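You operate a simulated robot arm through the tools that you are given. There is no shell and no other tool.

Carry out the task below with a simulated robot arm. There is one attempt and no reset: what you move stays moved.

JOB
Crack both elbow bolts, then torque them with the key that matches the tag.
Fine: orange key to crack; keys back; the other key stays. Set down upright: orange slackening key, what you pick out.

The check looks at the end state, three seconds after you hand in, the way a careful person would. Anything else that was tipped, shoved, dropped, spilled or broken makes it a failure.

ROBOT AND FRAMES
A 7-joint arm with a two-finger parallel gripper, fixed in place. Base frame: the origin is at the foot of the arm, x ahead of it, y to its left, z up; the work surface is at about z = 0.9. Readings come in m, degrees, newtons and seconds.
With the tool pointing down near the work surface it reaches from about 0.3 to 0.68 m from the base axis. Its first joint turns from -66.0 to 66.0 degrees. Payload 1.57 kg.
The TCP is the grasp point between the finger pads, 0.03 m short of the fingertips. In the tool frame z runs along the fingers and y along their closing line. The gripper opens to 0.11 m. The fingers are 0.024 m wide and 0.012 m thick; the gripper's body (0.048 by 0.112 m) begins 0.078 m behind the TCP.
Orientation is that of the tool frame in the base frame, as a unit quaternion [w, x, y, z]. With the fingers straight down and closing along the base's y, the tool's x points along the base's -x, its y along +y and its z along -z.

CONTROLS
- The arm moves only by the tool step_arm. Its argument "plan" is a list of rows, each an object (a shift or turn left out is 0, a gripper value left out holds the last) with "slide": the shift along the base's x, y, z in cm, a list of three; "angular": the turn, a rotation vector about the base's x, y, z in degrees, a list of three; "gripper": the gripper command, from -1 (fully open) to 1 (shut), values between in proportion. In form: [{"slide": [x, y, z], "angular": [ax, ay, az], "gripper": gripper}, ...]. A call has 1 to 20 rows; each row is the pose to reach, as a shift and turn from the pose commanded when the call began. A row lasts 0.2 s, in which the tool goes at most 0.05 m and 8.6 degrees; a call with a longer step from one row to the next is refused whole, and so is a gripper value outside its range. A pose out of reach is approached as far as the arm can. The call stops where the force on the tool passes 40 N (or 10 N more than at its start, if that is more) or the arm is blocked; 0.2 s more then pass. Each finger travels about 0.108 m/s and halts on what it meets, pressing with about 33 N; the grip force reading is that of the motor and also rises with nothing between the fingers. The clock runs only during rows and for 0.2 s after the last one: add rows that repeat a pose to give the fingers time. The reply holds the time, the measured pose of the TCP, the force on the tool along the base axes, the opening and the grip force, in the units named above and with some noise, with the torque about the TCP (base axes, N m) and any sound that the robot's microphone picked up.
- Cameras (640 x 400 px; columns grow to the right, rows downward): "scene" is fixed at [0.1547, -0.3821, 1.4032]; the picture's right is [0.82, -0.57, 0.00], its down [-0.29, -0.41, -0.86] and it looks along [0.49, 0.71, -0.50] (base axes); focal length 291 px, centre (320, 200). "wrist" rides on the gripper at [0.07, 0.016, -0.141] in the tool frame; the picture's right is [-0.23, 0.97, 0.00], its down [-0.86, -0.20, -0.48] and it looks along [-0.47, -0.11, 0.88] (tool axes); focal length 222 px, centre (320, 200). There is no depth. A picture from a camera that has moved, and an enlarged one, comes with that camera's place and axes in the base frame and with its lens. The place of the scene camera against the robot may be out by one fixed shift of up to 0.012 m in any direction.
- snapshot(camera): a new picture of that camera. No time passes.
- close_up(camera, box): a new picture of the part [left, top, right, bottom] of that camera's present view, enlarged. No time passes.
- job_done(): hands the job in; it is judged then, once.

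Places have to be worked out from the pictures, the camera data and where the tool is seen. Open the gripper and draw the arm clear of the work before you hand the job in, unless the task says otherwise.

The tools are called after "Request:" by a JSON object that holds its "name" and its "arguments". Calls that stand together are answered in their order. step_arm: Moves the arm, as the interface text tells. Its arguments: {"type":"object","properties":{"plan":{"type":"array"}},"required":["plan"]} The other tools are called the same way: snapshot (camera) takes a picture; close_up (camera, box) takes an enlarged picture of a part of a camera's view; job_done () hands the job in.

At the start:

```text
clock: 0.0
ee_pos: [0.3613, -0.0037, 1.2806]
ee_rot: [-0.001, 0.0, 1.0, 0.001]
wrist_force: [0.3, 0.4, 0.3]
moment: [-0.01, 0.02, -0.01]
width: 0.1099
grip_force: 0.1
```

scene: 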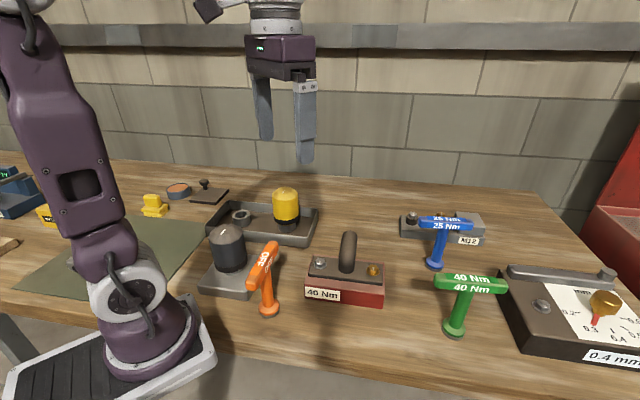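
wrist: 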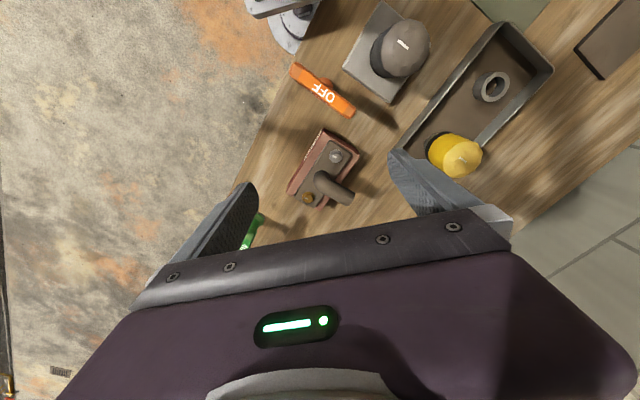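

The scene shows an orange key ("OFF"), a block tagged 40 Nm with an elbow pipe, a green 40 Nm key, and a blue 25 Nm key. I'll look closer at each before moving.

Request:
{"name": "close_up", "arguments": {"camera": "scene", "box": [190, 180, 400, 330]}}

Request:
{"name": "close_up", "arguments": {"camera": "scene", "box": [380, 190, 640, 380]}}

Request:
{"name": "close_up", "arguments": {"camera": "scene", "box": [0, 150, 240, 300]}}

Request:
{"name": "close_up", "arguments": {"camera": "wrist", "box": [240, 40, 440, 220]}}

```text
2.67 times, centred on (295, 255) of scene
camera zoom: at [0.1547, -0.3821, 1.4032], right [0.82, -0.57, 0.0], down [-0.29, -0.41, -0.86], along [0.49, 0.71, -0.5], focal length 775 px, centre (387, 53)
```

zoom: 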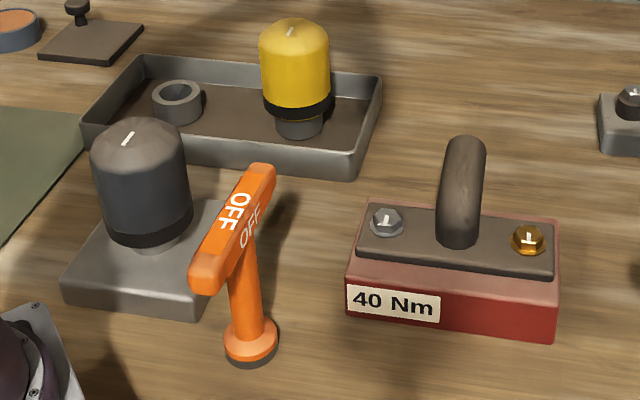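

```text
2.11 times, centred on (510, 285) of scene
camera zoom: at [0.1547, -0.3821, 1.4032], right [0.82, -0.57, 0.0], down [-0.29, -0.41, -0.86], along [0.49, 0.71, -0.5], focal length 612 px, centre (-80, 21)
```

zoom: 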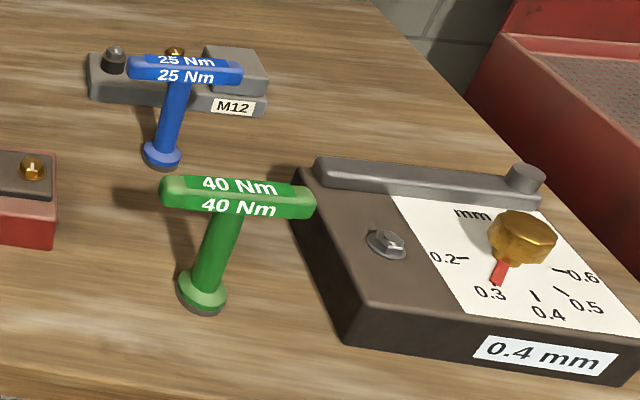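

```text
2.67 times, centred on (120, 225) of scene
camera zoom: at [0.1547, -0.3821, 1.4032], right [0.82, -0.57, 0.0], down [-0.29, -0.41, -0.86], along [0.49, 0.71, -0.5], focal length 775 px, centre (853, 133)
```

zoom: 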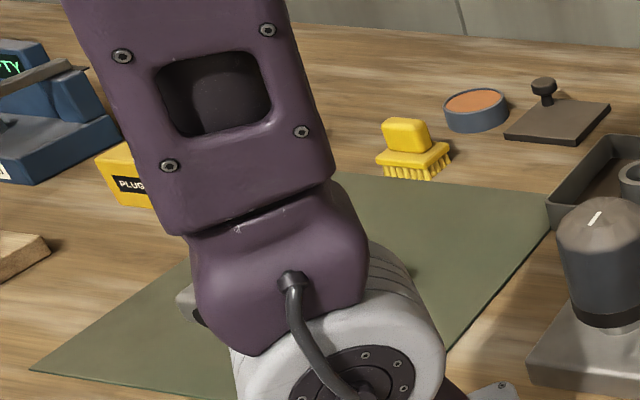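

```text
2.22 times, centred on (340, 130) of wrist
camera zoom: at [0.2922, 0.0115, 1.4208], right [0.23, 0.97, 0.0], down [0.86, -0.2, 0.48], along [0.47, -0.11, -0.88], focal length 494 px, centre (276, 356)
```

zoom: 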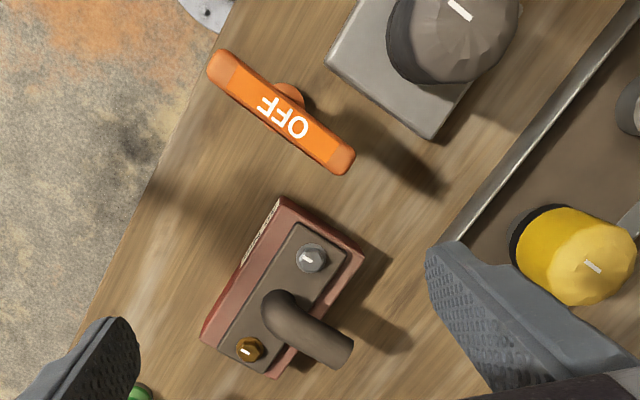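

I'll move above the elbow block for a closer wrist view (the bolts look to be near (0.44, 0.01) and (0.52, -0.07), staying high at z≈1.17).

Request:
{"name": "step_arm", "arguments": {"plan": [{"slide": [3, -0.7, -3]}, {"slide": [6, -1.3, -6]}, {"slide": [9, -2, -9]}, {"slide": [11, -2.6, -11]}, {"slide": [11, -2.6, -11]}]}}

Request:
{"name": "snapshot", "arguments": {"camera": "wrist"}}

Request:
{"name": "snapshot", "arguments": {"camera": "scene"}}

```text
clock: 1.2
ee_pos: [0.4703, -0.0301, 1.1704]
ee_rot: [0.0, -0.001, 1.0, -0.001]
wrist_force: [-0.5, 0.3, -0.2]
moment: [-0.01, -0.01, 0.03]
width: 0.1103
grip_force: 0.1
```

```text
taken
camera wrist: at [0.402, -0.0145, 1.3107], right [0.23, 0.97, 0.0], down [0.86, -0.2, 0.48], along [0.47, -0.11, -0.88], focal length 222 px, centre (320, 200)
```

wrist: 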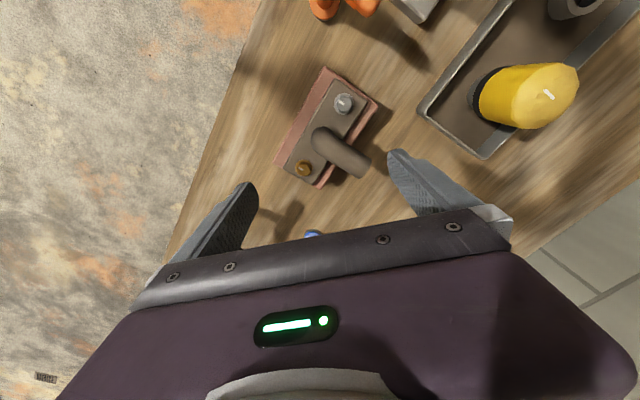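

```text
taken
```

scene: 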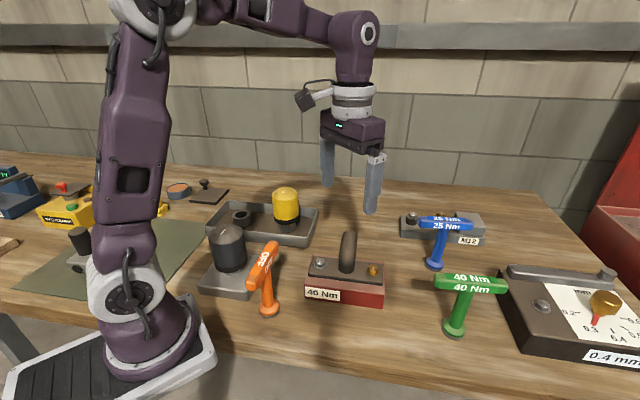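

Request:
{"name": "close_up", "arguments": {"camera": "wrist", "box": [260, 50, 400, 200]}}

Request:
{"name": "close_up", "arguments": {"camera": "scene", "box": [300, 220, 400, 310]}}

Request:
{"name": "close_up", "arguments": {"camera": "scene", "box": [230, 230, 310, 325]}}

Request:
{"name": "close_up", "arguments": {"camera": "scene", "box": [390, 200, 520, 345]}}

```text
2.67 times, centred on (330, 125) of wrist
camera zoom: at [0.402, -0.0145, 1.3107], right [0.23, 0.97, 0.0], down [0.86, -0.2, 0.48], along [0.47, -0.11, -0.88], focal length 592 px, centre (293, 400)
```

zoom: 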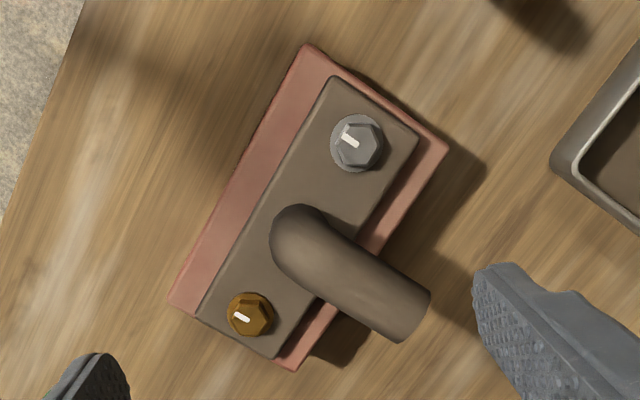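

```text
4.44 times, centred on (350, 265) of scene
camera zoom: at [0.1547, -0.3821, 1.4032], right [0.82, -0.57, 0.0], down [-0.29, -0.41, -0.86], along [0.49, 0.71, -0.5], focal length 1292 px, centre (187, -89)
```

zoom: 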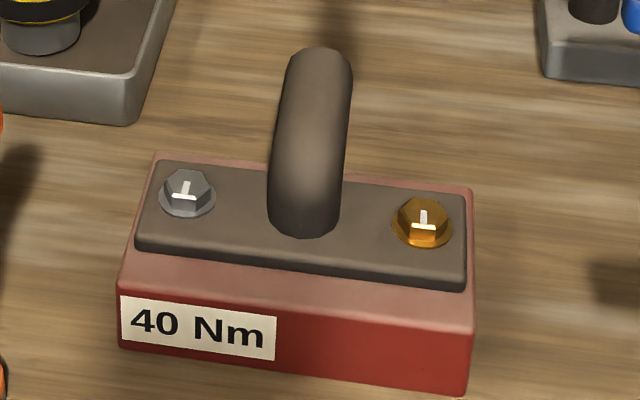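

```text
4.21 times, centred on (270, 278) of scene
camera zoom: at [0.1547, -0.3821, 1.4032], right [0.82, -0.57, 0.0], down [-0.29, -0.41, -0.86], along [0.49, 0.71, -0.5], focal length 1224 px, centre (530, -126)
```

zoom: 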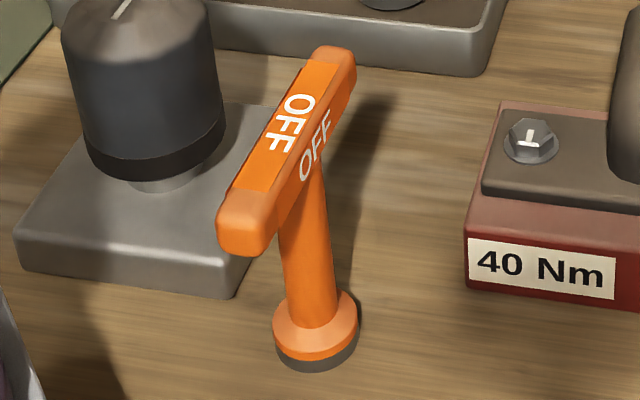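

```text
2.76 times, centred on (455, 272) of scene
camera zoom: at [0.1547, -0.3821, 1.4032], right [0.82, -0.57, 0.0], down [-0.29, -0.41, -0.86], along [0.49, 0.71, -0.5], focal length 802 px, centre (-52, 0)
```

zoom: 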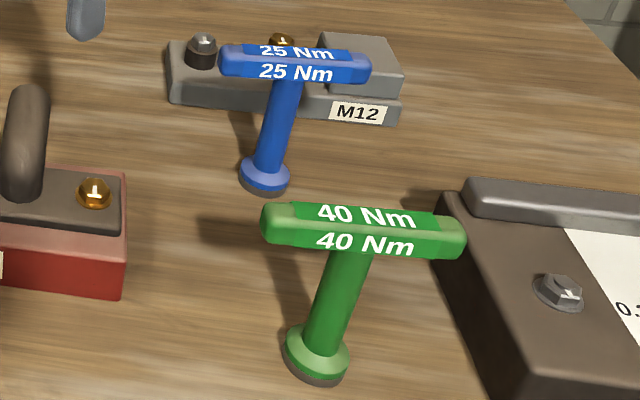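

Silver bolt triangulates to about (0.441, 0.012, 0.963) and the gold one to about (0.523, -0.071). I'll zoom further on the heads to read the hex orientation, and on the orange key's handle.

Request:
{"name": "close_up", "arguments": {"camera": "wrist", "box": [325, 82, 361, 118]}}

Request:
{"name": "close_up", "arguments": {"camera": "wrist", "box": [284, 150, 320, 186]}}

Request:
{"name": "close_up", "arguments": {"camera": "scene", "box": [300, 240, 340, 280]}}

Request:
{"name": "close_up", "arguments": {"camera": "scene", "box": [355, 255, 395, 295]}}

```text
11.11 times, centred on (343, 100) of wrist
camera zoom: at [0.402, -0.0145, 1.3107], right [0.23, 0.97, 0.0], down [0.86, -0.2, 0.48], along [0.47, -0.11, -0.88], focal length 2468 px, centre (64, 1311)
```

zoom: 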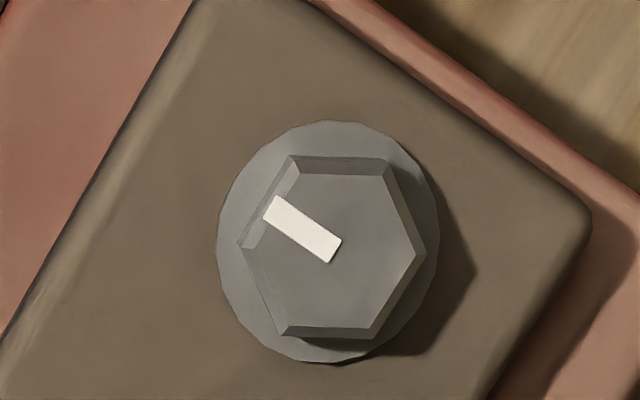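

```text
11.11 times, centred on (302, 168) of wrist
camera zoom: at [0.402, -0.0145, 1.3107], right [0.23, 0.97, 0.0], down [0.86, -0.2, 0.48], along [0.47, -0.11, -0.88], focal length 2468 px, centre (520, 556)
```

zoom: 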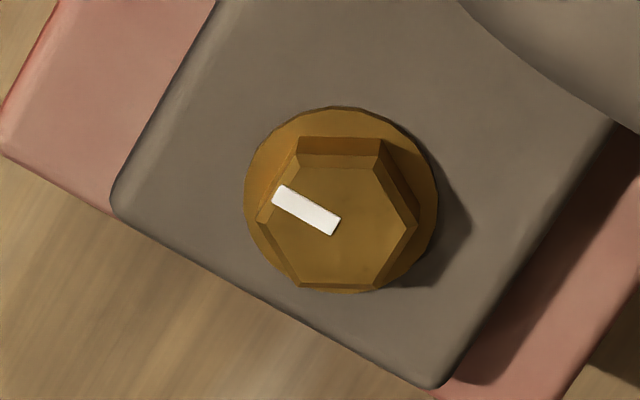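

```text
10.00 times, centred on (320, 260) of scene
camera zoom: at [0.1547, -0.3821, 1.4032], right [0.82, -0.57, 0.0], down [-0.29, -0.41, -0.86], along [0.49, 0.71, -0.5], focal length 2908 px, centre (320, -400)
```

zoom: 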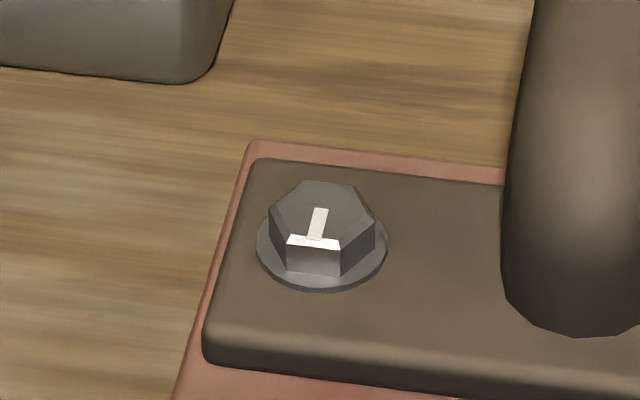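

```text
10.00 times, centred on (375, 275) of scene
camera zoom: at [0.1547, -0.3821, 1.4032], right [0.82, -0.57, 0.0], down [-0.29, -0.41, -0.86], along [0.49, 0.71, -0.5], focal length 2908 px, centre (-230, -550)
```

zoom: 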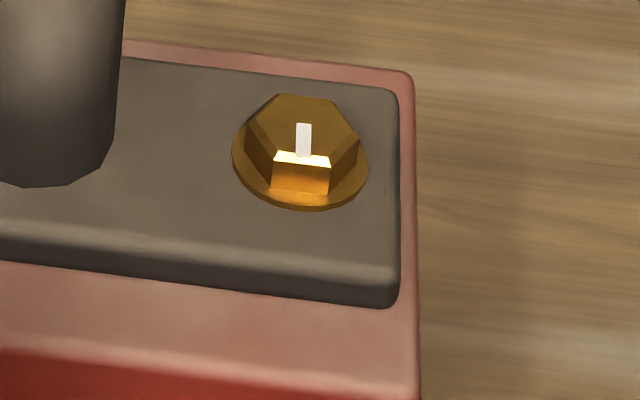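

The hex marks point about -135° on both bolts, so they're untouched and aligned alike. Now I'll move above the orange key (about (0.31, 0.013)) with the tool turned +43° to line up with its handle, staying high.

Request:
{"name": "step_arm", "arguments": {"plan": [{"slide": [-3, 0.8, 0.3], "angular": [0, 0, 7]}, {"slide": [-6, 1.6, 0.6], "angular": [0, 0, 14]}, {"slide": [-9, 2.4, 1], "angular": [0, 0, 21]}, {"slide": [-12, 3.2, 1], "angular": [0, 0, 28]}, {"slide": [-14, 4, 1], "angular": [0, 0, 35]}, {"slide": [-16.1, 4.3, 1], "angular": [0, 0, 43]}, {"slide": [-16.1, 4.3, 1], "angular": [0, 0, 43]}, {"slide": [-16.1, 4.3, 1], "angular": [0, 0, 43]}]}}

Request:
{"name": "snapshot", "arguments": {"camera": "wrist"}}

Request:
{"name": "snapshot", "arguments": {"camera": "scene"}}

```text
clock: 3.0
ee_pos: [0.3093, 0.0131, 1.1809]
ee_rot: [0.0, -0.366, 0.93, 0.0]
wrist_force: [-0.1, 0.1, -1.0]
moment: [0.02, 0.0, 0.02]
width: 0.1101
grip_force: 0.0
```

```text
taken
camera wrist: at [0.2484, -0.0233, 1.3213], right [-0.5, 0.87, 0.0], down [0.76, 0.44, 0.48], along [0.41, 0.24, -0.88], focal length 222 px, centre (320, 200)
```

wrist: 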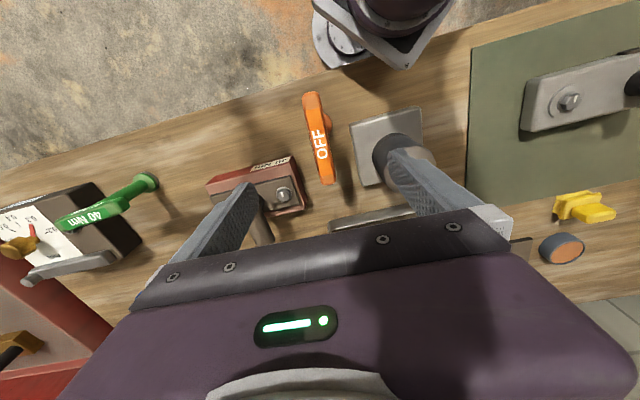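

```text
taken
```

scene: 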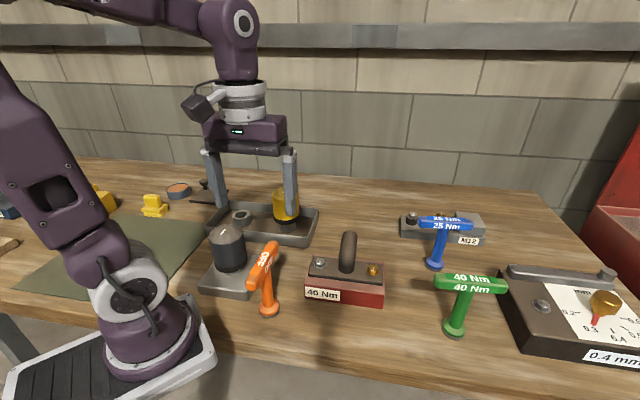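

Request:
{"name": "close_up", "arguments": {"camera": "wrist", "box": [270, 80, 370, 200]}}

Request:
{"name": "close_up", "arguments": {"camera": "wrist", "box": [10, 150, 180, 270]}}

```text
3.33 times, centred on (320, 140) of wrist
camera zoom: at [0.2484, -0.0233, 1.3213], right [-0.5, 0.87, 0.0], down [0.76, 0.44, 0.48], along [0.41, 0.24, -0.88], focal length 740 px, centre (320, 400)
```

zoom: 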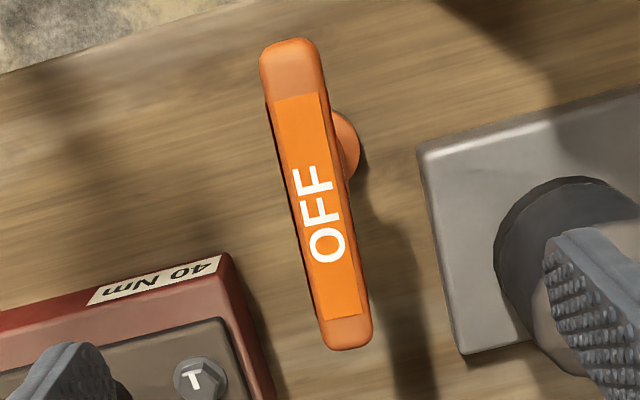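

```text
3.33 times, centred on (95, 210) of wrist
camera zoom: at [0.2484, -0.0233, 1.3213], right [-0.5, 0.87, 0.0], down [0.76, 0.44, 0.48], along [0.41, 0.24, -0.88], focal length 740 px, centre (1070, 167)
```

zoom: 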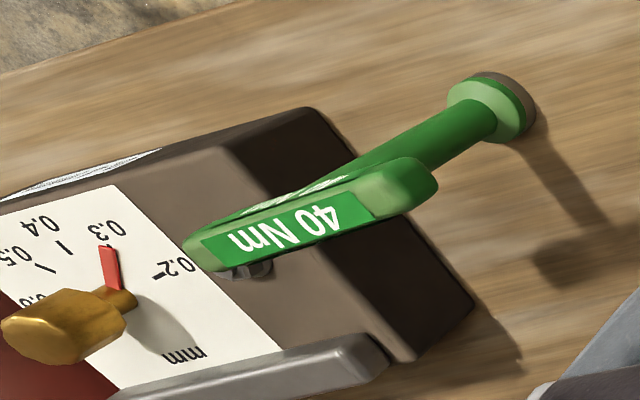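

The orange handle's top appears to sit at z≈1.03, centred near (0.310, 0.014) with the handle running at ~42°. I'll half close the fingers and descend partway to verify centring.

Request:
{"name": "step_arm", "arguments": {"plan": [{"slide": [0, 0.1, -3], "gripper": -0.3}, {"slide": [0, 0.1, -6], "gripper": -0.3}, {"slide": [0, 0.1, -9], "gripper": -0.3}, {"slide": [0, 0.1, -9], "gripper": -0.3}]}}

Request:
{"name": "snapshot", "arguments": {"camera": "wrist"}}

Request:
{"name": "close_up", "arguments": {"camera": "scene", "box": [180, 130, 360, 330]}}

```text
clock: 4.0
ee_pos: [0.31, 0.0137, 1.0902]
ee_rot: [-0.001, -0.367, 0.93, 0.0]
wrist_force: [0.5, 0.7, -0.9]
moment: [-0.01, -0.03, 0.0]
width: 0.0716
grip_force: 0.0
```

```text
taken
camera wrist: at [0.2489, -0.0229, 1.2307], right [-0.5, 0.87, 0.0], down [0.76, 0.44, 0.48], along [0.42, 0.24, -0.88], focal length 222 px, centre (320, 200)
```

wrist: 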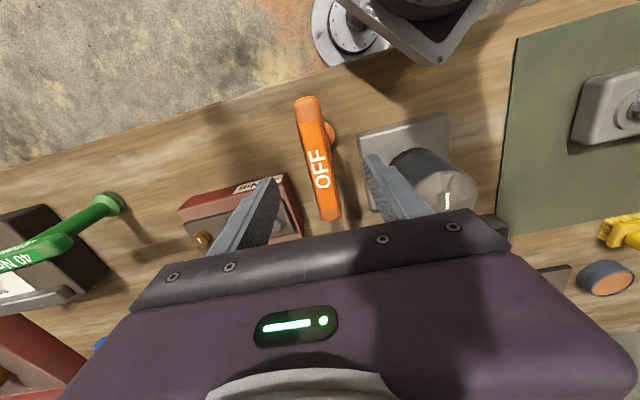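

```text
2.00 times, centred on (270, 230) of scene
camera zoom: at [0.1547, -0.3821, 1.4032], right [0.82, -0.57, 0.0], down [-0.29, -0.41, -0.86], along [0.49, 0.71, -0.5], focal length 582 px, centre (420, 140)
```

zoom: 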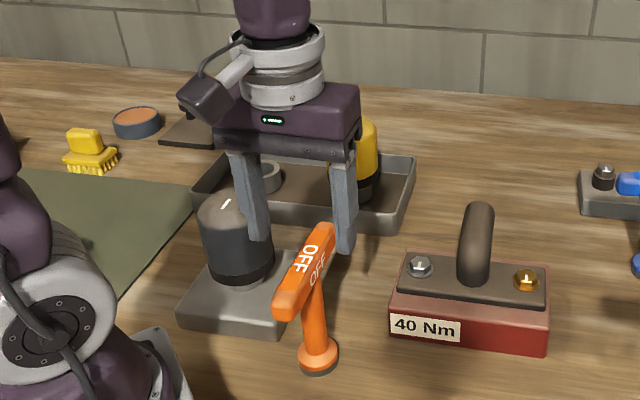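

The handle is centred within ~2 mm between the fingers and lies at about 40°. I'll trim the yaw by -3°, go down to z≈1.016 and close on it.

Request:
{"name": "step_arm", "arguments": {"plan": [{"slide": [0, 0, -3], "angular": [0, 0, -3], "gripper": -0.3}, {"slide": [0, 0, -5.5], "angular": [0, 0, -3], "gripper": -0.3}, {"slide": [0, 0, -7.4], "angular": [0, 0, -3], "gripper": -0.3}, {"slide": [0, 0, -7.4], "angular": [0, 0, -3], "gripper": -0.3}, {"slide": [0, 0, -7.4], "angular": [0, 0, -3], "gripper": 1}, {"slide": [0, 0, -7.4], "angular": [0, 0, -3], "gripper": 1}, {"slide": [0, 0, -7.4], "angular": [0, 0, -3], "gripper": 1}, {"slide": [0, 0, -7.4], "angular": [0, 0, -3], "gripper": 1}]}}

Request:
{"name": "close_up", "arguments": {"camera": "scene", "box": [180, 130, 360, 330]}}

Request:
{"name": "snapshot", "arguments": {"camera": "wrist"}}

```text
clock: 5.8
ee_pos: [0.3103, 0.0145, 1.015]
ee_rot: [0.0, -0.343, 0.939, 0.0]
wrist_force: [0.6, -0.4, -0.4]
moment: [-0.16, -0.23, -0.03]
width: 0.0233
grip_force: 33.8
```

```text
2.00 times, centred on (270, 230) of scene
camera zoom: at [0.1547, -0.3821, 1.4032], right [0.82, -0.57, 0.0], down [-0.29, -0.41, -0.86], along [0.49, 0.71, -0.5], focal length 582 px, centre (420, 140)
```

zoom: 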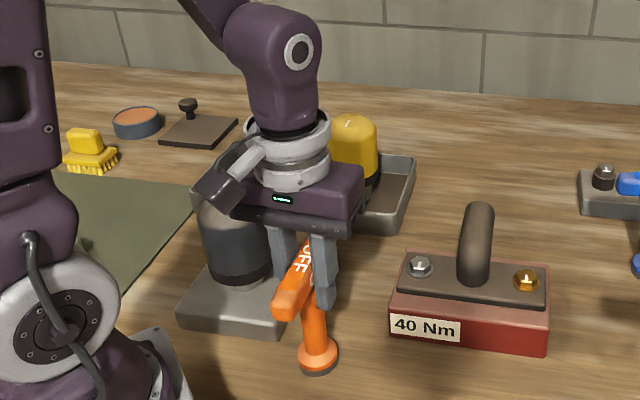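

```text
taken
camera wrist: at [0.2469, -0.019, 1.1564], right [-0.45, 0.89, 0.0], down [0.78, 0.4, 0.48], along [0.43, 0.22, -0.88], focal length 222 px, centre (320, 200)
```

wrist: 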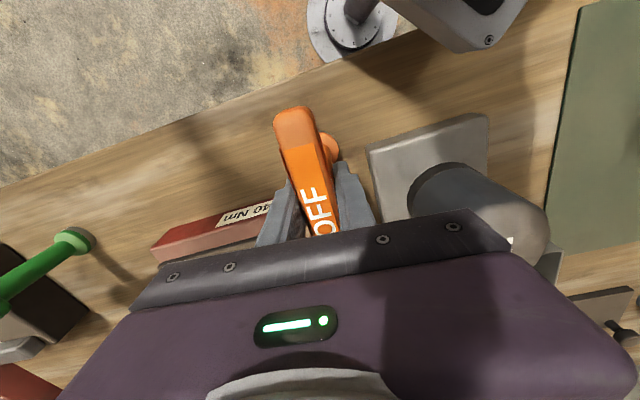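

Grip is firm (width 0.023, 34 N). I record the orange key's home as TCP (0.310, 0.0145, 1.0155), yaw 40°. Lifting straight up now.

Request:
{"name": "step_arm", "arguments": {"plan": [{"slide": [0, 0, 2]}, {"slide": [0, 0, 5]}, {"slide": [0, 0, 8]}, {"slide": [0, 0, 11]}, {"slide": [0, 0, 11]}]}}

Request:
{"name": "snapshot", "arguments": {"camera": "scene"}}

Request:
{"name": "snapshot", "arguments": {"camera": "wrist"}}

```text
clock: 7.0
ee_pos: [0.3089, 0.0148, 1.1256]
ee_rot: [-0.001, -0.342, 0.94, 0.0]
wrist_force: [1.1, -0.1, -5.7]
moment: [-0.04, -0.05, 0.02]
width: 0.0235
grip_force: 33.1
```

```text
taken
```

scene: 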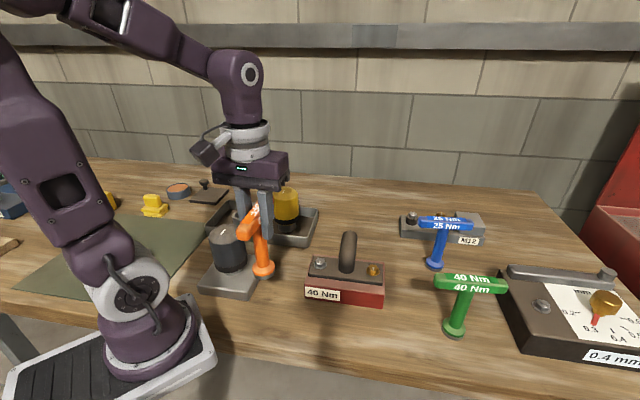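

```text
taken
camera wrist: at [0.2467, -0.0191, 1.2664], right [-0.45, 0.89, 0.0], down [0.78, 0.4, 0.48], along [0.43, 0.22, -0.88], focal length 222 px, centre (320, 200)
```

wrist: 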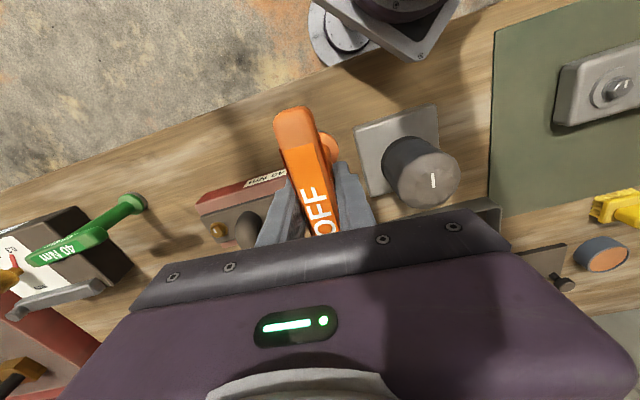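

The key is held and lifted cleanly. I'll carry it over to hover about 3 cm above the silver bolt at (0.4415, 0.012).

Request:
{"name": "step_arm", "arguments": {"plan": [{"slide": [3, 0, 0]}, {"slide": [6.5, -0.1, 0]}, {"slide": [10, -0.2, 0]}, {"slide": [13.1, -0.2, 0]}, {"slide": [13.1, -0.2, -1.5]}, {"slide": [13.1, -0.2, -1.5]}, {"slide": [13.1, -0.2, -1.5]}]}}

Request:
{"name": "close_up", "arguments": {"camera": "scene", "box": [270, 150, 410, 310]}}

Request:
{"name": "snapshot", "arguments": {"camera": "wrist"}}

```text
clock: 8.6
ee_pos: [0.4402, 0.0127, 1.1108]
ee_rot: [0.0, -0.342, 0.94, 0.0]
wrist_force: [0.0, -0.6, -5.9]
moment: [-0.03, -0.01, 0.01]
width: 0.0235
grip_force: 33.6
```

```text
2.50 times, centred on (340, 230) of scene
camera zoom: at [0.1548, -0.3821, 1.4032], right [0.82, -0.57, 0.0], down [-0.29, -0.41, -0.86], along [0.49, 0.71, -0.5], focal length 727 px, centre (270, 125)
```

zoom: 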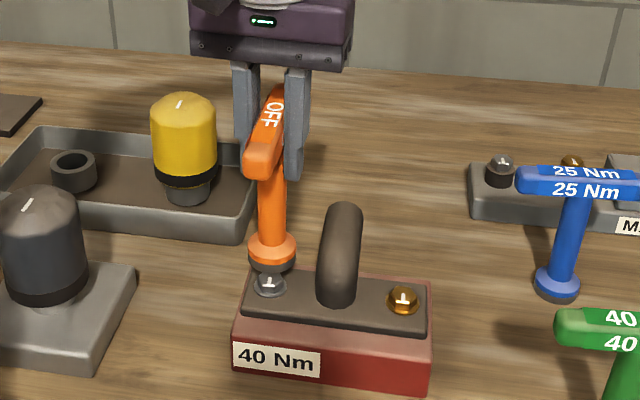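

```text
taken
camera wrist: at [0.3784, -0.0209, 1.2517], right [-0.45, 0.89, 0.0], down [0.78, 0.4, 0.48], along [0.43, 0.22, -0.88], focal length 222 px, centre (320, 200)
```

wrist: 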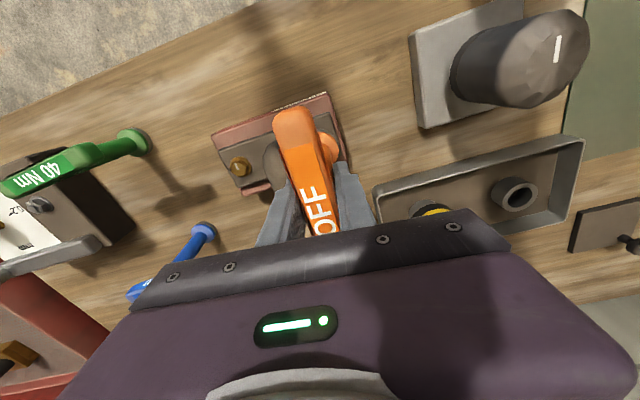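

Hovering just above the bolt; I'll enlarge the gap between key and bolt to check alignment in the scene camera.

Request:
{"name": "close_up", "arguments": {"camera": "scene", "box": [350, 200, 290, 280]}}

Request:
{"name": "close_up", "arguments": {"camera": "scene", "box": [355, 245, 395, 285]}}

```text
refused: the box must be [left, top, right, bottom]
```

```text
10.00 times, centred on (375, 265) of scene
camera zoom: at [0.1548, -0.3821, 1.4032], right [0.82, -0.57, 0.0], down [-0.29, -0.41, -0.86], along [0.49, 0.71, -0.5], focal length 2908 px, centre (-230, -450)
```

zoom: 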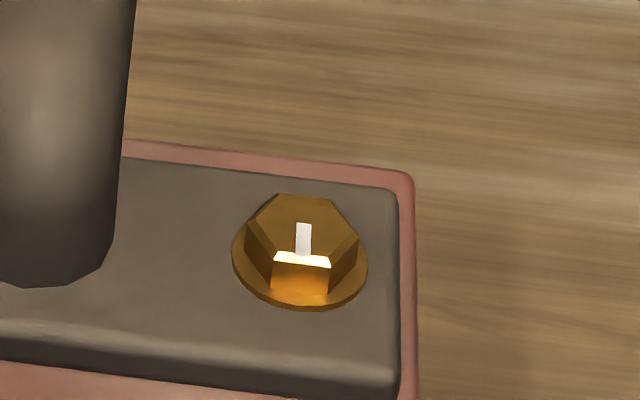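

That box was mis-ordered; I'll redo the enlargement of the key tip and silver bolt.

Request:
{"name": "close_up", "arguments": {"camera": "scene", "box": [290, 215, 350, 285]}}

Request:
{"name": "close_up", "arguments": {"camera": "wrist", "box": [200, 80, 380, 220]}}

```text
5.71 times, centred on (320, 250) of scene
camera zoom: at [0.1548, -0.3821, 1.4032], right [0.82, -0.57, 0.0], down [-0.29, -0.41, -0.86], along [0.49, 0.71, -0.5], focal length 1662 px, centre (320, -86)
```

zoom: 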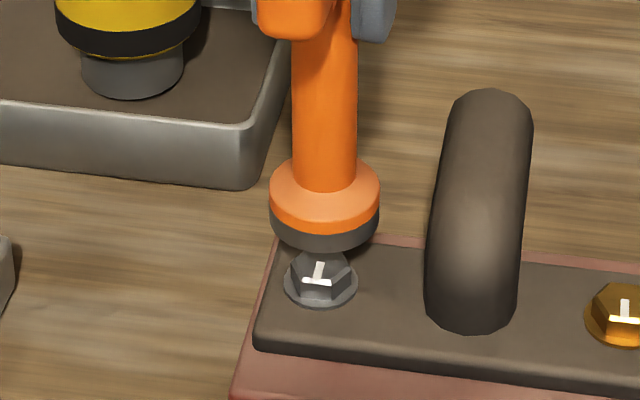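

```text
2.86 times, centred on (290, 150) of wrist
camera zoom: at [0.3784, -0.0209, 1.2517], right [-0.45, 0.89, 0.0], down [0.78, 0.4, 0.48], along [0.43, 0.22, -0.88], focal length 635 px, centre (406, 343)
```

zoom: 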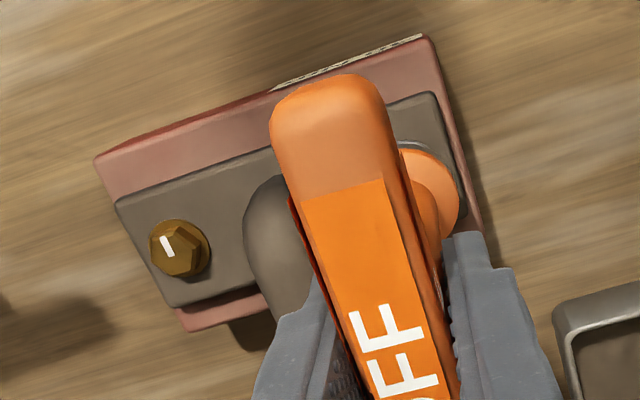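

The scene view shows the key axis about 1.5 mm to the image-right of the bolt axis. Before engaging, I'll lift 5 cm and find how far the wrist can turn each way, so I know the stroke available.

Request:
{"name": "step_arm", "arguments": {"plan": [{"slide": [0, 0, 2.5]}, {"slide": [0, 0, 5]}, {"slide": [0, 0, 5], "angular": [0, 0, 8]}, {"slide": [0, 0, 5], "angular": [0, 0, 16]}, {"slide": [0, 0, 5], "angular": [0, 0, 24]}, {"slide": [0, 0, 5], "angular": [0, 0, 32]}, {"slide": [0, 0, 5], "angular": [0, 0, 40]}, {"slide": [0, 0, 5], "angular": [0, 0, 48]}, {"slide": [0, 0, 5], "angular": [0, 0, 56]}, {"slide": [0, 0, 5], "angular": [0, 0, 64]}, {"slide": [0, 0, 5], "angular": [0, 0, 72]}, {"slide": [0, 0, 5], "angular": [0, 0, 80]}, {"slide": [0, 0, 5], "angular": [0, 0, 88]}, {"slide": [0, 0, 5], "angular": [0, 0, 88]}]}}

```text
clock: 11.6
ee_pos: [0.4413, 0.0114, 1.1609]
ee_rot: [-0.001, 0.899, -0.437, 0.0]
wrist_force: [0.3, 0.3, -6.4]
moment: [0.07, -0.08, -0.02]
width: 0.0232
grip_force: 33.4
```

Yaw +128° is reachable. Now I'll sweep back to test the negative side.

Request:
{"name": "step_arm", "arguments": {"plan": [{"angular": [0, 0, -8.5]}, {"angular": [0, 0, -17]}, {"angular": [0, 0, -25.5]}, {"angular": [0, 0, -34]}, {"angular": [0, 0, -42.5]}, {"angular": [0, 0, -51]}, {"angular": [0, 0, -59.5]}, {"angular": [0, 0, -68]}, {"angular": [0, 0, -76.5]}, {"angular": [0, 0, -85]}, {"angular": [0, 0, -93.5]}, {"angular": [0, 0, -102]}, {"angular": [0, 0, -110.5]}, {"angular": [0, 0, -119]}, {"angular": [0, 0, -127.5]}, {"angular": [0, 0, -136]}, {"angular": [0, 0, -144.5]}, {"angular": [0, 0, -153]}, {"angular": [0, 0, -161.5]}, {"angular": [0, 0, -168]}]}}

```text
clock: 15.8
ee_pos: [0.4405, 0.0129, 1.16]
ee_rot: [0.0, 0.343, 0.939, 0.0]
wrist_force: [-0.2, -0.3, -5.1]
moment: [-0.03, 0.0, -0.01]
width: 0.0236
grip_force: 32.9
```

Yaw -40° is fine too; I'll try on towards -120°.

Request:
{"name": "step_arm", "arguments": {"plan": [{"angular": [0, 0, -8]}, {"angular": [0, 0, -16]}, {"angular": [0, 0, -24]}, {"angular": [0, 0, -32]}, {"angular": [0, 0, -40]}, {"angular": [0, 0, -48]}, {"angular": [0, 0, -56]}, {"angular": [0, 0, -64]}, {"angular": [0, 0, -72]}, {"angular": [0, 0, -80]}, {"angular": [0, 0, -80]}]}}

Request:
{"name": "snapshot", "arguments": {"camera": "scene"}}

Request:
{"name": "snapshot", "arguments": {"camera": "wrist"}}

```text
clock: 18.2
ee_pos: [0.4404, 0.0118, 1.1605]
ee_rot: [0.0, 0.866, 0.5, 0.0]
wrist_force: [0.3, -0.9, -6.0]
moment: [0.01, 0.04, 0.03]
width: 0.0235
grip_force: 33.1
```

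```text
taken
```

scene: 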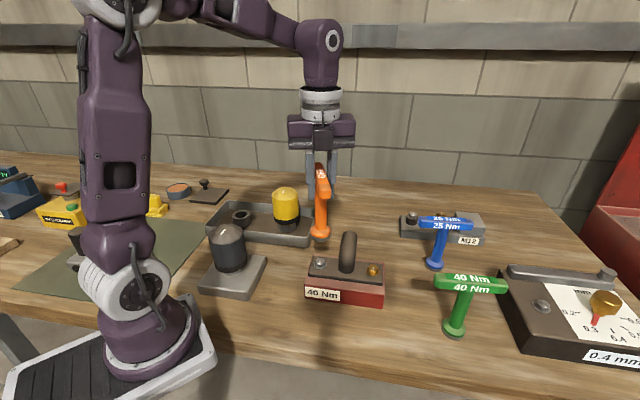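

```text
taken
camera wrist: at [0.4912, 0.0636, 1.3017], right [0.73, -0.69, 0.0], down [-0.6, -0.64, 0.48], along [-0.33, -0.35, -0.88], focal length 222 px, centre (320, 200)
```

wrist: 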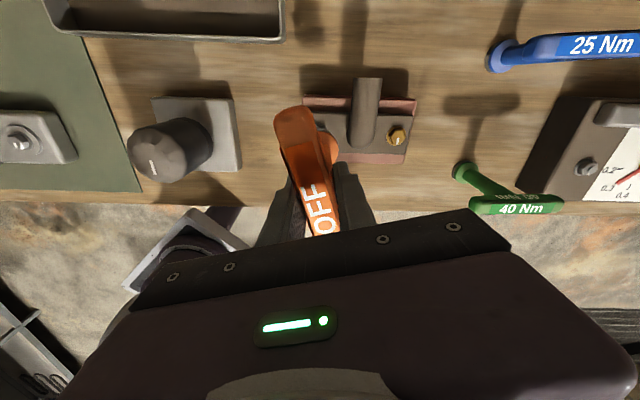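

The wrist turns freely from -120° to +128°. This opposite-side view also lets me re-measure the bolts; I'll enlarge it.

Request:
{"name": "close_up", "arguments": {"camera": "wrist", "box": [260, 60, 440, 200]}}

Request:
{"name": "close_up", "arguments": {"camera": "scene", "box": [280, 200, 400, 310]}}

```text
2.86 times, centred on (350, 130) of wrist
camera zoom: at [0.4912, 0.0636, 1.3017], right [0.73, -0.69, 0.0], down [-0.6, -0.64, 0.48], along [-0.33, -0.35, -0.88], focal length 635 px, centre (234, 400)
```

zoom: 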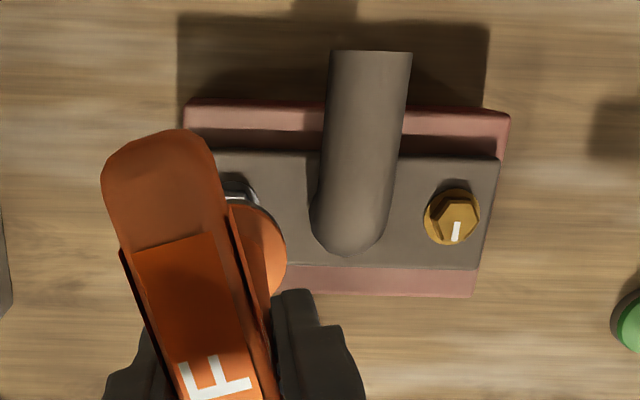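

```text
3.64 times, centred on (340, 255) of scene
camera zoom: at [0.1548, -0.3821, 1.4032], right [0.82, -0.57, 0.0], down [-0.29, -0.41, -0.86], along [0.49, 0.71, -0.5], focal length 1057 px, centre (247, 0)
```

zoom: 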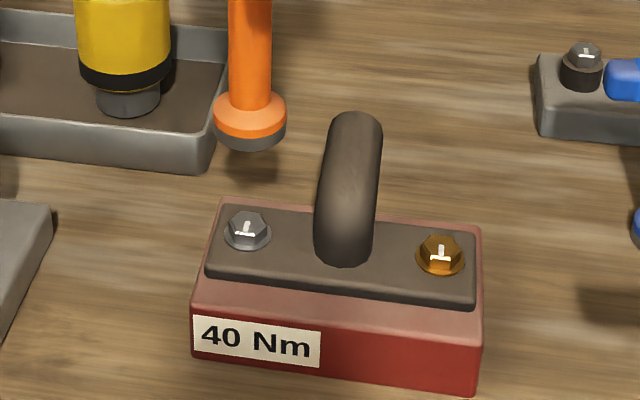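

Opposite-side view puts the gold bolt near (0.5265, -0.074) with head tops about z≈0.955. I'll yaw to -75°, shift 1.6 mm toward the bolt axis, and lower to just above the head for another check.

Request:
{"name": "step_arm", "arguments": {"plan": [{"slide": [-0.13, 0.09, 0], "angular": [0, 0, 8]}, {"slide": [-0.13, 0.09, 0], "angular": [0, 0, 16]}, {"slide": [-0.13, 0.09, 0], "angular": [0, 0, 24]}, {"slide": [-0.13, 0.09, -1], "angular": [0, 0, 32]}, {"slide": [-0.13, 0.09, -3], "angular": [0, 0, 40]}, {"slide": [-0.13, 0.09, -5], "angular": [0, 0, 45]}, {"slide": [-0.13, 0.09, -6], "angular": [0, 0, 45]}, {"slide": [-0.13, 0.09, -6.5], "angular": [0, 0, 45]}, {"slide": [-0.13, 0.09, -6.5], "angular": [0, 0, 45]}]}}

Request:
{"name": "close_up", "arguments": {"camera": "scene", "box": [290, 215, 350, 285]}}

Request:
{"name": "close_up", "arguments": {"camera": "wrist", "box": [200, 60, 440, 230]}}

```text
clock: 20.2
ee_pos: [0.4389, 0.0133, 1.0972]
ee_rot: [0.0, 0.609, 0.793, 0.0]
wrist_force: [-0.6, 0.8, -6.1]
moment: [-0.02, -0.02, 0.03]
width: 0.0233
grip_force: 33.0
```

```text
5.71 times, centred on (320, 250) of scene
camera zoom: at [0.1548, -0.3821, 1.4032], right [0.82, -0.57, 0.0], down [-0.29, -0.41, -0.86], along [0.49, 0.71, -0.5], focal length 1662 px, centre (320, -86)
```

zoom: 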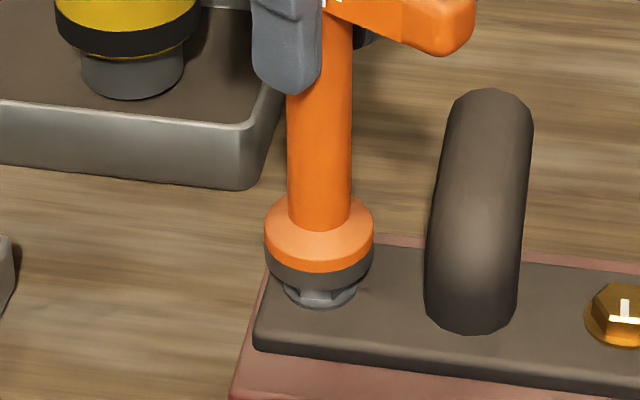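

```text
2.35 times, centred on (320, 145) of wrist
camera zoom: at [0.438, 0.0837, 1.2367], right [1.0, 0.03, 0.0], down [0.03, -0.88, 0.48], along [0.02, -0.48, -0.88], focal length 523 px, centre (320, 329)
```

zoom: 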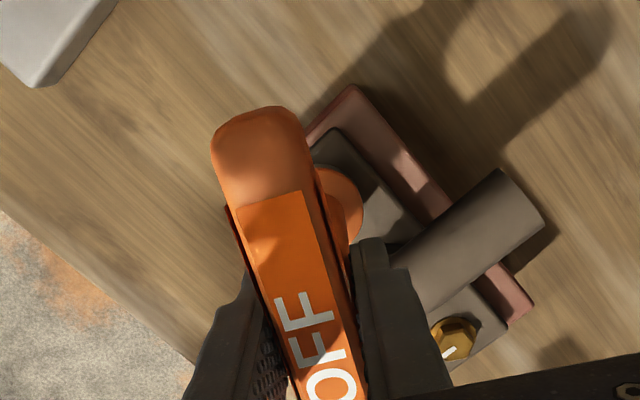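

Now the ring is centred to within 1 mm of the bolt washer with roughly 1.5 cm to go to the flange. I'll descend slowly and watch the force.

Request:
{"name": "step_arm", "arguments": {"plan": [{"slide": [0.05, -0.03, -0.3]}, {"slide": [0.05, -0.03, -0.5]}, {"slide": [0.05, -0.03, -0.7]}, {"slide": [0.05, -0.03, -0.9]}, {"slide": [0.05, -0.03, -0.9]}]}}

Request:
{"name": "close_up", "arguments": {"camera": "scene", "box": [290, 215, 350, 285]}}

```text
clock: 21.4
ee_pos: [0.44, 0.0121, 1.0877]
ee_rot: [0.0, 0.609, 0.793, 0.0]
wrist_force: [-0.8, 0.0, -6.1]
moment: [-0.03, 0.0, 0.0]
width: 0.0236
grip_force: 33.0
```

```text
5.71 times, centred on (320, 250) of scene
camera zoom: at [0.1548, -0.3821, 1.4032], right [0.82, -0.57, 0.0], down [-0.29, -0.41, -0.86], along [0.49, 0.71, -0.5], focal length 1662 px, centre (320, -86)
```

zoom: 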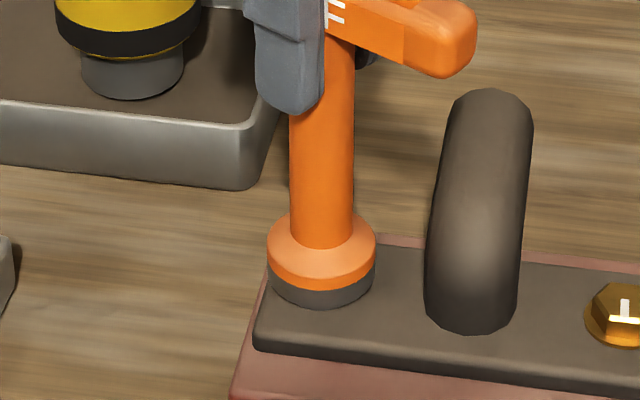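

No contact yet and the ring is centred over the washer (about 5 mm remaining, so the socket seems to be slipping over the head). Continuing down gently.

Request:
{"name": "step_arm", "arguments": {"plan": [{"slide": [0, 0, -0.2]}, {"slide": [0, 0, -0.35]}, {"slide": [0, 0, -0.5]}, {"slide": [0, 0, -0.5]}]}}

Request:
{"name": "close_up", "arguments": {"camera": "scene", "box": [290, 215, 350, 285]}}

```text
clock: 22.4
ee_pos: [0.4403, 0.0137, 1.0807]
ee_rot: [-0.001, 0.61, 0.793, 0.0]
wrist_force: [0.2, -0.1, -6.2]
moment: [0.0, -0.01, -0.01]
width: 0.023
grip_force: 33.2
```

```text
5.71 times, centred on (320, 250) of scene
camera zoom: at [0.1548, -0.3821, 1.4032], right [0.82, -0.57, 0.0], down [-0.29, -0.41, -0.86], along [0.49, 0.71, -0.5], focal length 1662 px, centre (320, -86)
```

zoom: 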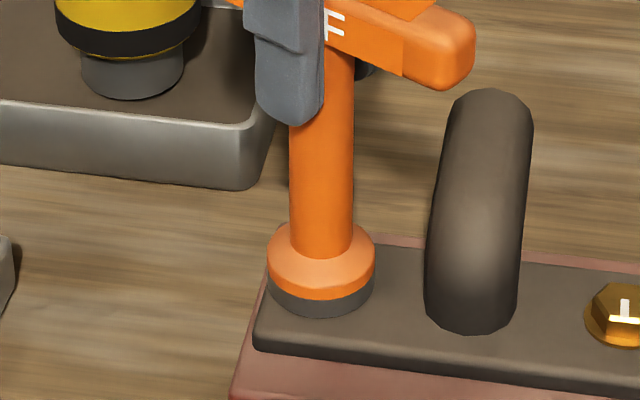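

Still contact-free at z≈1.081; a few more millimetres.

Request:
{"name": "step_arm", "arguments": {"plan": [{"slide": [0, 0, -0.15]}, {"slide": [0, 0, -0.3]}, {"slide": [0, 0, -0.45]}, {"slide": [0, 0, -0.6]}, {"slide": [0, 0, -0.6]}]}}

Request:
{"name": "close_up", "arguments": {"camera": "scene", "box": [290, 215, 350, 285]}}

```text
clock: 23.1
ee_pos: [0.4393, 0.0134, 1.0808]
ee_rot: [0.001, 0.608, 0.794, 0.001]
wrist_force: [-6.3, 0.9, 15.1]
moment: [-0.08, 0.68, 0.01]
width: 0.0229
grip_force: 33.0
stopped in row 3: the force on the tool passed its limit at 47 N (the readings are from after the stop); the commanded pose is now the measured one
```

```text
5.71 times, centred on (320, 250) of scene
camera zoom: at [0.1544, -0.3821, 1.4032], right [0.82, -0.57, 0.0], down [-0.29, -0.41, -0.86], along [0.49, 0.71, -0.5], focal length 1662 px, centre (320, -86)
```

zoom: 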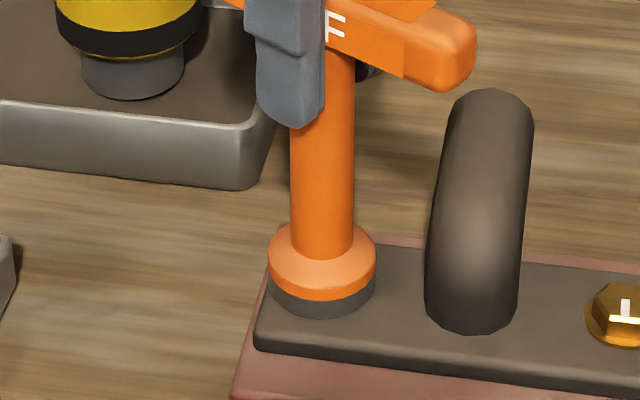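

Contact at z≈1.081 with the ring about at the washer — the head is well inside the socket. I'll ease up slightly and start turning counter-clockwise in small steps, watching the torque and sounds.

Request:
{"name": "step_arm", "arguments": {"plan": [{"slide": [-0.05, 0, 0.05]}, {"slide": [-0.05, 0, 0.05], "angular": [0, 0, 3]}, {"slide": [-0.05, 0, 0.05], "angular": [0, 0, 6]}, {"slide": [-0.05, 0, 0.05], "angular": [0, 0, 9]}, {"slide": [-0.05, 0, 0.05], "angular": [0, 0, 12]}, {"slide": [-0.05, 0, 0.05], "angular": [0, 0, 12]}]}}

Request:
{"name": "close_up", "arguments": {"camera": "scene", "box": [280, 190, 370, 290]}}

```text
clock: 24.4
ee_pos: [0.4409, 0.0119, 1.0806]
ee_rot: [0.002, 0.522, 0.853, 0.002]
wrist_force: [-1.0, 2.9, 14.5]
moment: [0.07, 0.25, -0.15]
width: 0.0231
grip_force: 33.5
```

```text
4.00 times, centred on (325, 240) of scene
camera zoom: at [0.1545, -0.382, 1.4032], right [0.82, -0.57, 0.0], down [-0.29, -0.41, -0.86], along [0.49, 0.71, -0.5], focal length 1163 px, centre (300, 40)
```

zoom: 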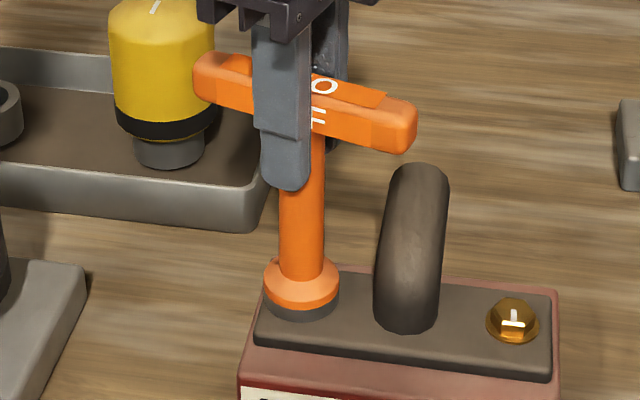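

Turned 12° with a small reaction torque (-0.15 N·m) and no sound yet. I'll continue turning counter-clockwise another 24°.

Request:
{"name": "step_arm", "arguments": {"plan": [{"angular": [0, 0, 4]}, {"angular": [0, 0, 8]}, {"angular": [0, 0, 12]}, {"angular": [0, 0, 16]}, {"angular": [0, 0, 20]}, {"angular": [0, 0, 24]}, {"angular": [0, 0, 24]}]}}

Request:
{"name": "close_up", "arguments": {"camera": "scene", "box": [280, 190, 370, 290]}}

```text
clock: 26.1
ee_pos: [0.4401, 0.0116, 1.0815]
ee_rot: [0.001, 0.333, 0.943, 0.002]
wrist_force: [0.1, -1.4, 27.7]
moment: [0.49, -0.51, -0.02]
width: 0.0232
grip_force: 33.2
```

```text
4.00 times, centred on (325, 240) of scene
camera zoom: at [0.1544, -0.3821, 1.4032], right [0.82, -0.57, 0.0], down [-0.29, -0.41, -0.86], along [0.49, 0.71, -0.5], focal length 1163 px, centre (300, 40)
```

zoom: 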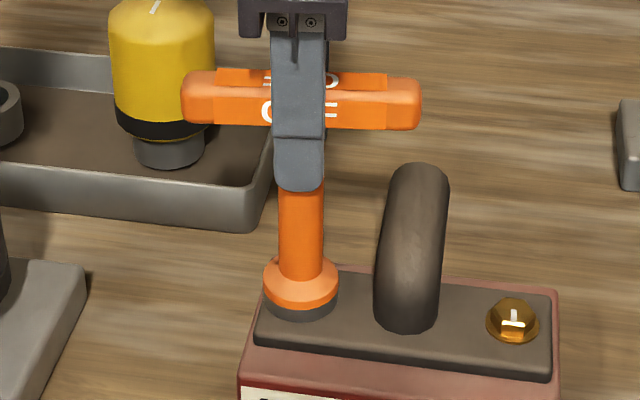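

The upward force grew while turning, which could be the bolt backing out. I'll lift the key clear to look at the bolt's mark.

Request:
{"name": "step_arm", "arguments": {"plan": [{"slide": [0, 0, 1]}, {"slide": [0, 0, 2.5]}, {"slide": [0, 0, 4.5]}, {"slide": [0, 0, 4.5]}]}}

Request:
{"name": "close_up", "arguments": {"camera": "scene", "box": [290, 215, 350, 285]}}

```text
clock: 27.1
ee_pos: [0.4393, 0.0125, 1.1261]
ee_rot: [0.001, 0.334, 0.943, 0.001]
wrist_force: [-0.1, -0.1, -6.0]
moment: [0.04, -0.05, -0.02]
width: 0.0233
grip_force: 33.1
```

```text
5.71 times, centred on (320, 250) of scene
camera zoom: at [0.1548, -0.3821, 1.4032], right [0.82, -0.57, 0.0], down [-0.29, -0.41, -0.86], along [0.49, 0.71, -0.5], focal length 1662 px, centre (320, -86)
```

zoom: 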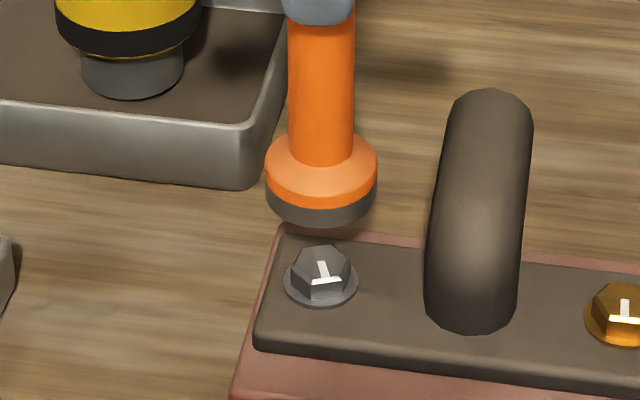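

The bolt did turn: its mark has swung counter-clockwise (toward image-right). I'll zoom to measure how far.

Request:
{"name": "close_up", "arguments": {"camera": "scene", "box": [300, 240, 340, 280]}}

Request:
{"name": "close_up", "arguments": {"camera": "scene", "box": [270, 120, 400, 290]}}

```text
10.00 times, centred on (320, 260) of scene
camera zoom: at [0.1548, -0.3821, 1.4032], right [0.82, -0.57, 0.0], down [-0.29, -0.41, -0.86], along [0.49, 0.71, -0.5], focal length 2908 px, centre (320, -400)
```

zoom: 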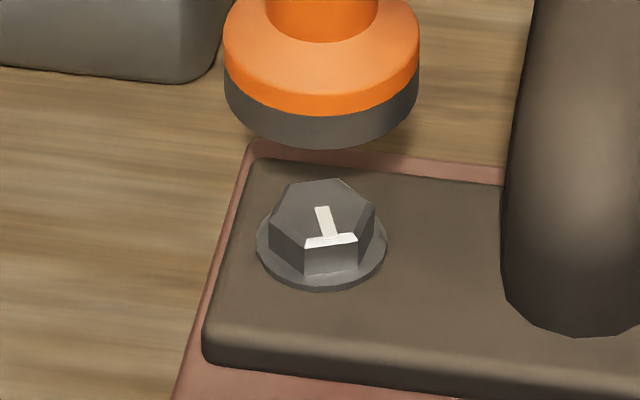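

```text
2.35 times, centred on (335, 205) of scene
camera zoom: at [0.1548, -0.3821, 1.4032], right [0.82, -0.57, 0.0], down [-0.29, -0.41, -0.86], along [0.49, 0.71, -0.5], focal length 684 px, centre (285, 188)
```

zoom: 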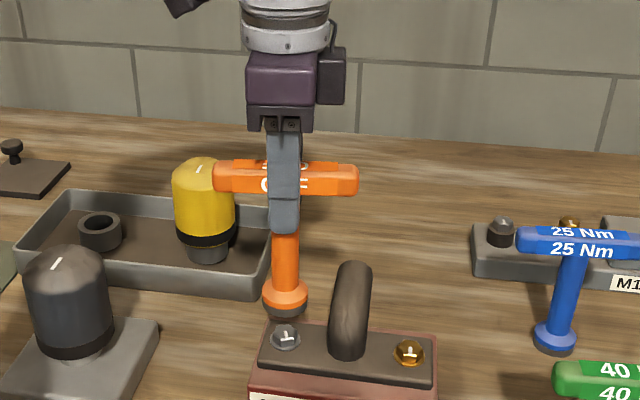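

The mark moved about 23° counter-clockwise, so the key drives the bolt (after ~13° of hex slack). I'll reseat at the same yaw and continue cracking further.

Request:
{"name": "step_arm", "arguments": {"plan": [{"slide": [0, 0, -2]}, {"slide": [0, 0, -3.3]}, {"slide": [0, 0, -3.8]}, {"slide": [0, 0, -4.2]}, {"slide": [0, 0, -4.4]}, {"slide": [0, 0, -4.4], "angular": [0, 0, 4]}, {"slide": [0, 0, -4.4], "angular": [0, 0, 8]}, {"slide": [0, 0, -4.4], "angular": [0, 0, 12]}, {"slide": [0, 0, -4.4], "angular": [0, 0, 16]}, {"slide": [0, 0, -4.4], "angular": [0, 0, 20]}, {"slide": [0, 0, -4.4], "angular": [0, 0, 24]}, {"slide": [0, 0, -4.4], "angular": [0, 0, 24]}]}}

Request:
{"name": "close_up", "arguments": {"camera": "scene", "box": [280, 190, 370, 290]}}

```text
clock: 29.6
ee_pos: [0.4394, 0.0137, 1.0821]
ee_rot: [0.001, 0.13, 0.992, 0.001]
wrist_force: [3.1, 2.4, 13.2]
moment: [0.29, -0.32, -0.01]
width: 0.0232
grip_force: 33.2
```

```text
4.00 times, centred on (325, 240) of scene
camera zoom: at [0.1546, -0.382, 1.4032], right [0.82, -0.57, 0.0], down [-0.29, -0.41, -0.86], along [0.49, 0.71, -0.5], focal length 1163 px, centre (300, 40)
```

zoom: 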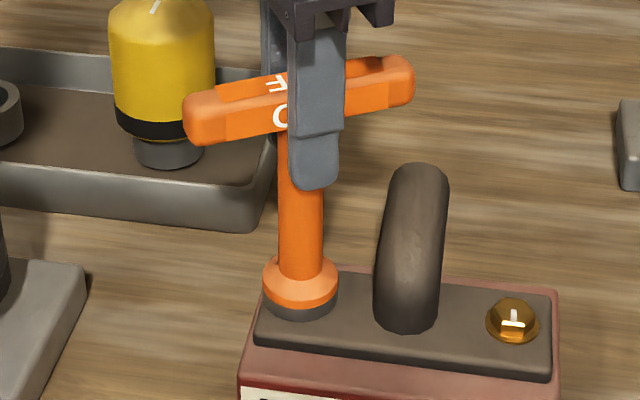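

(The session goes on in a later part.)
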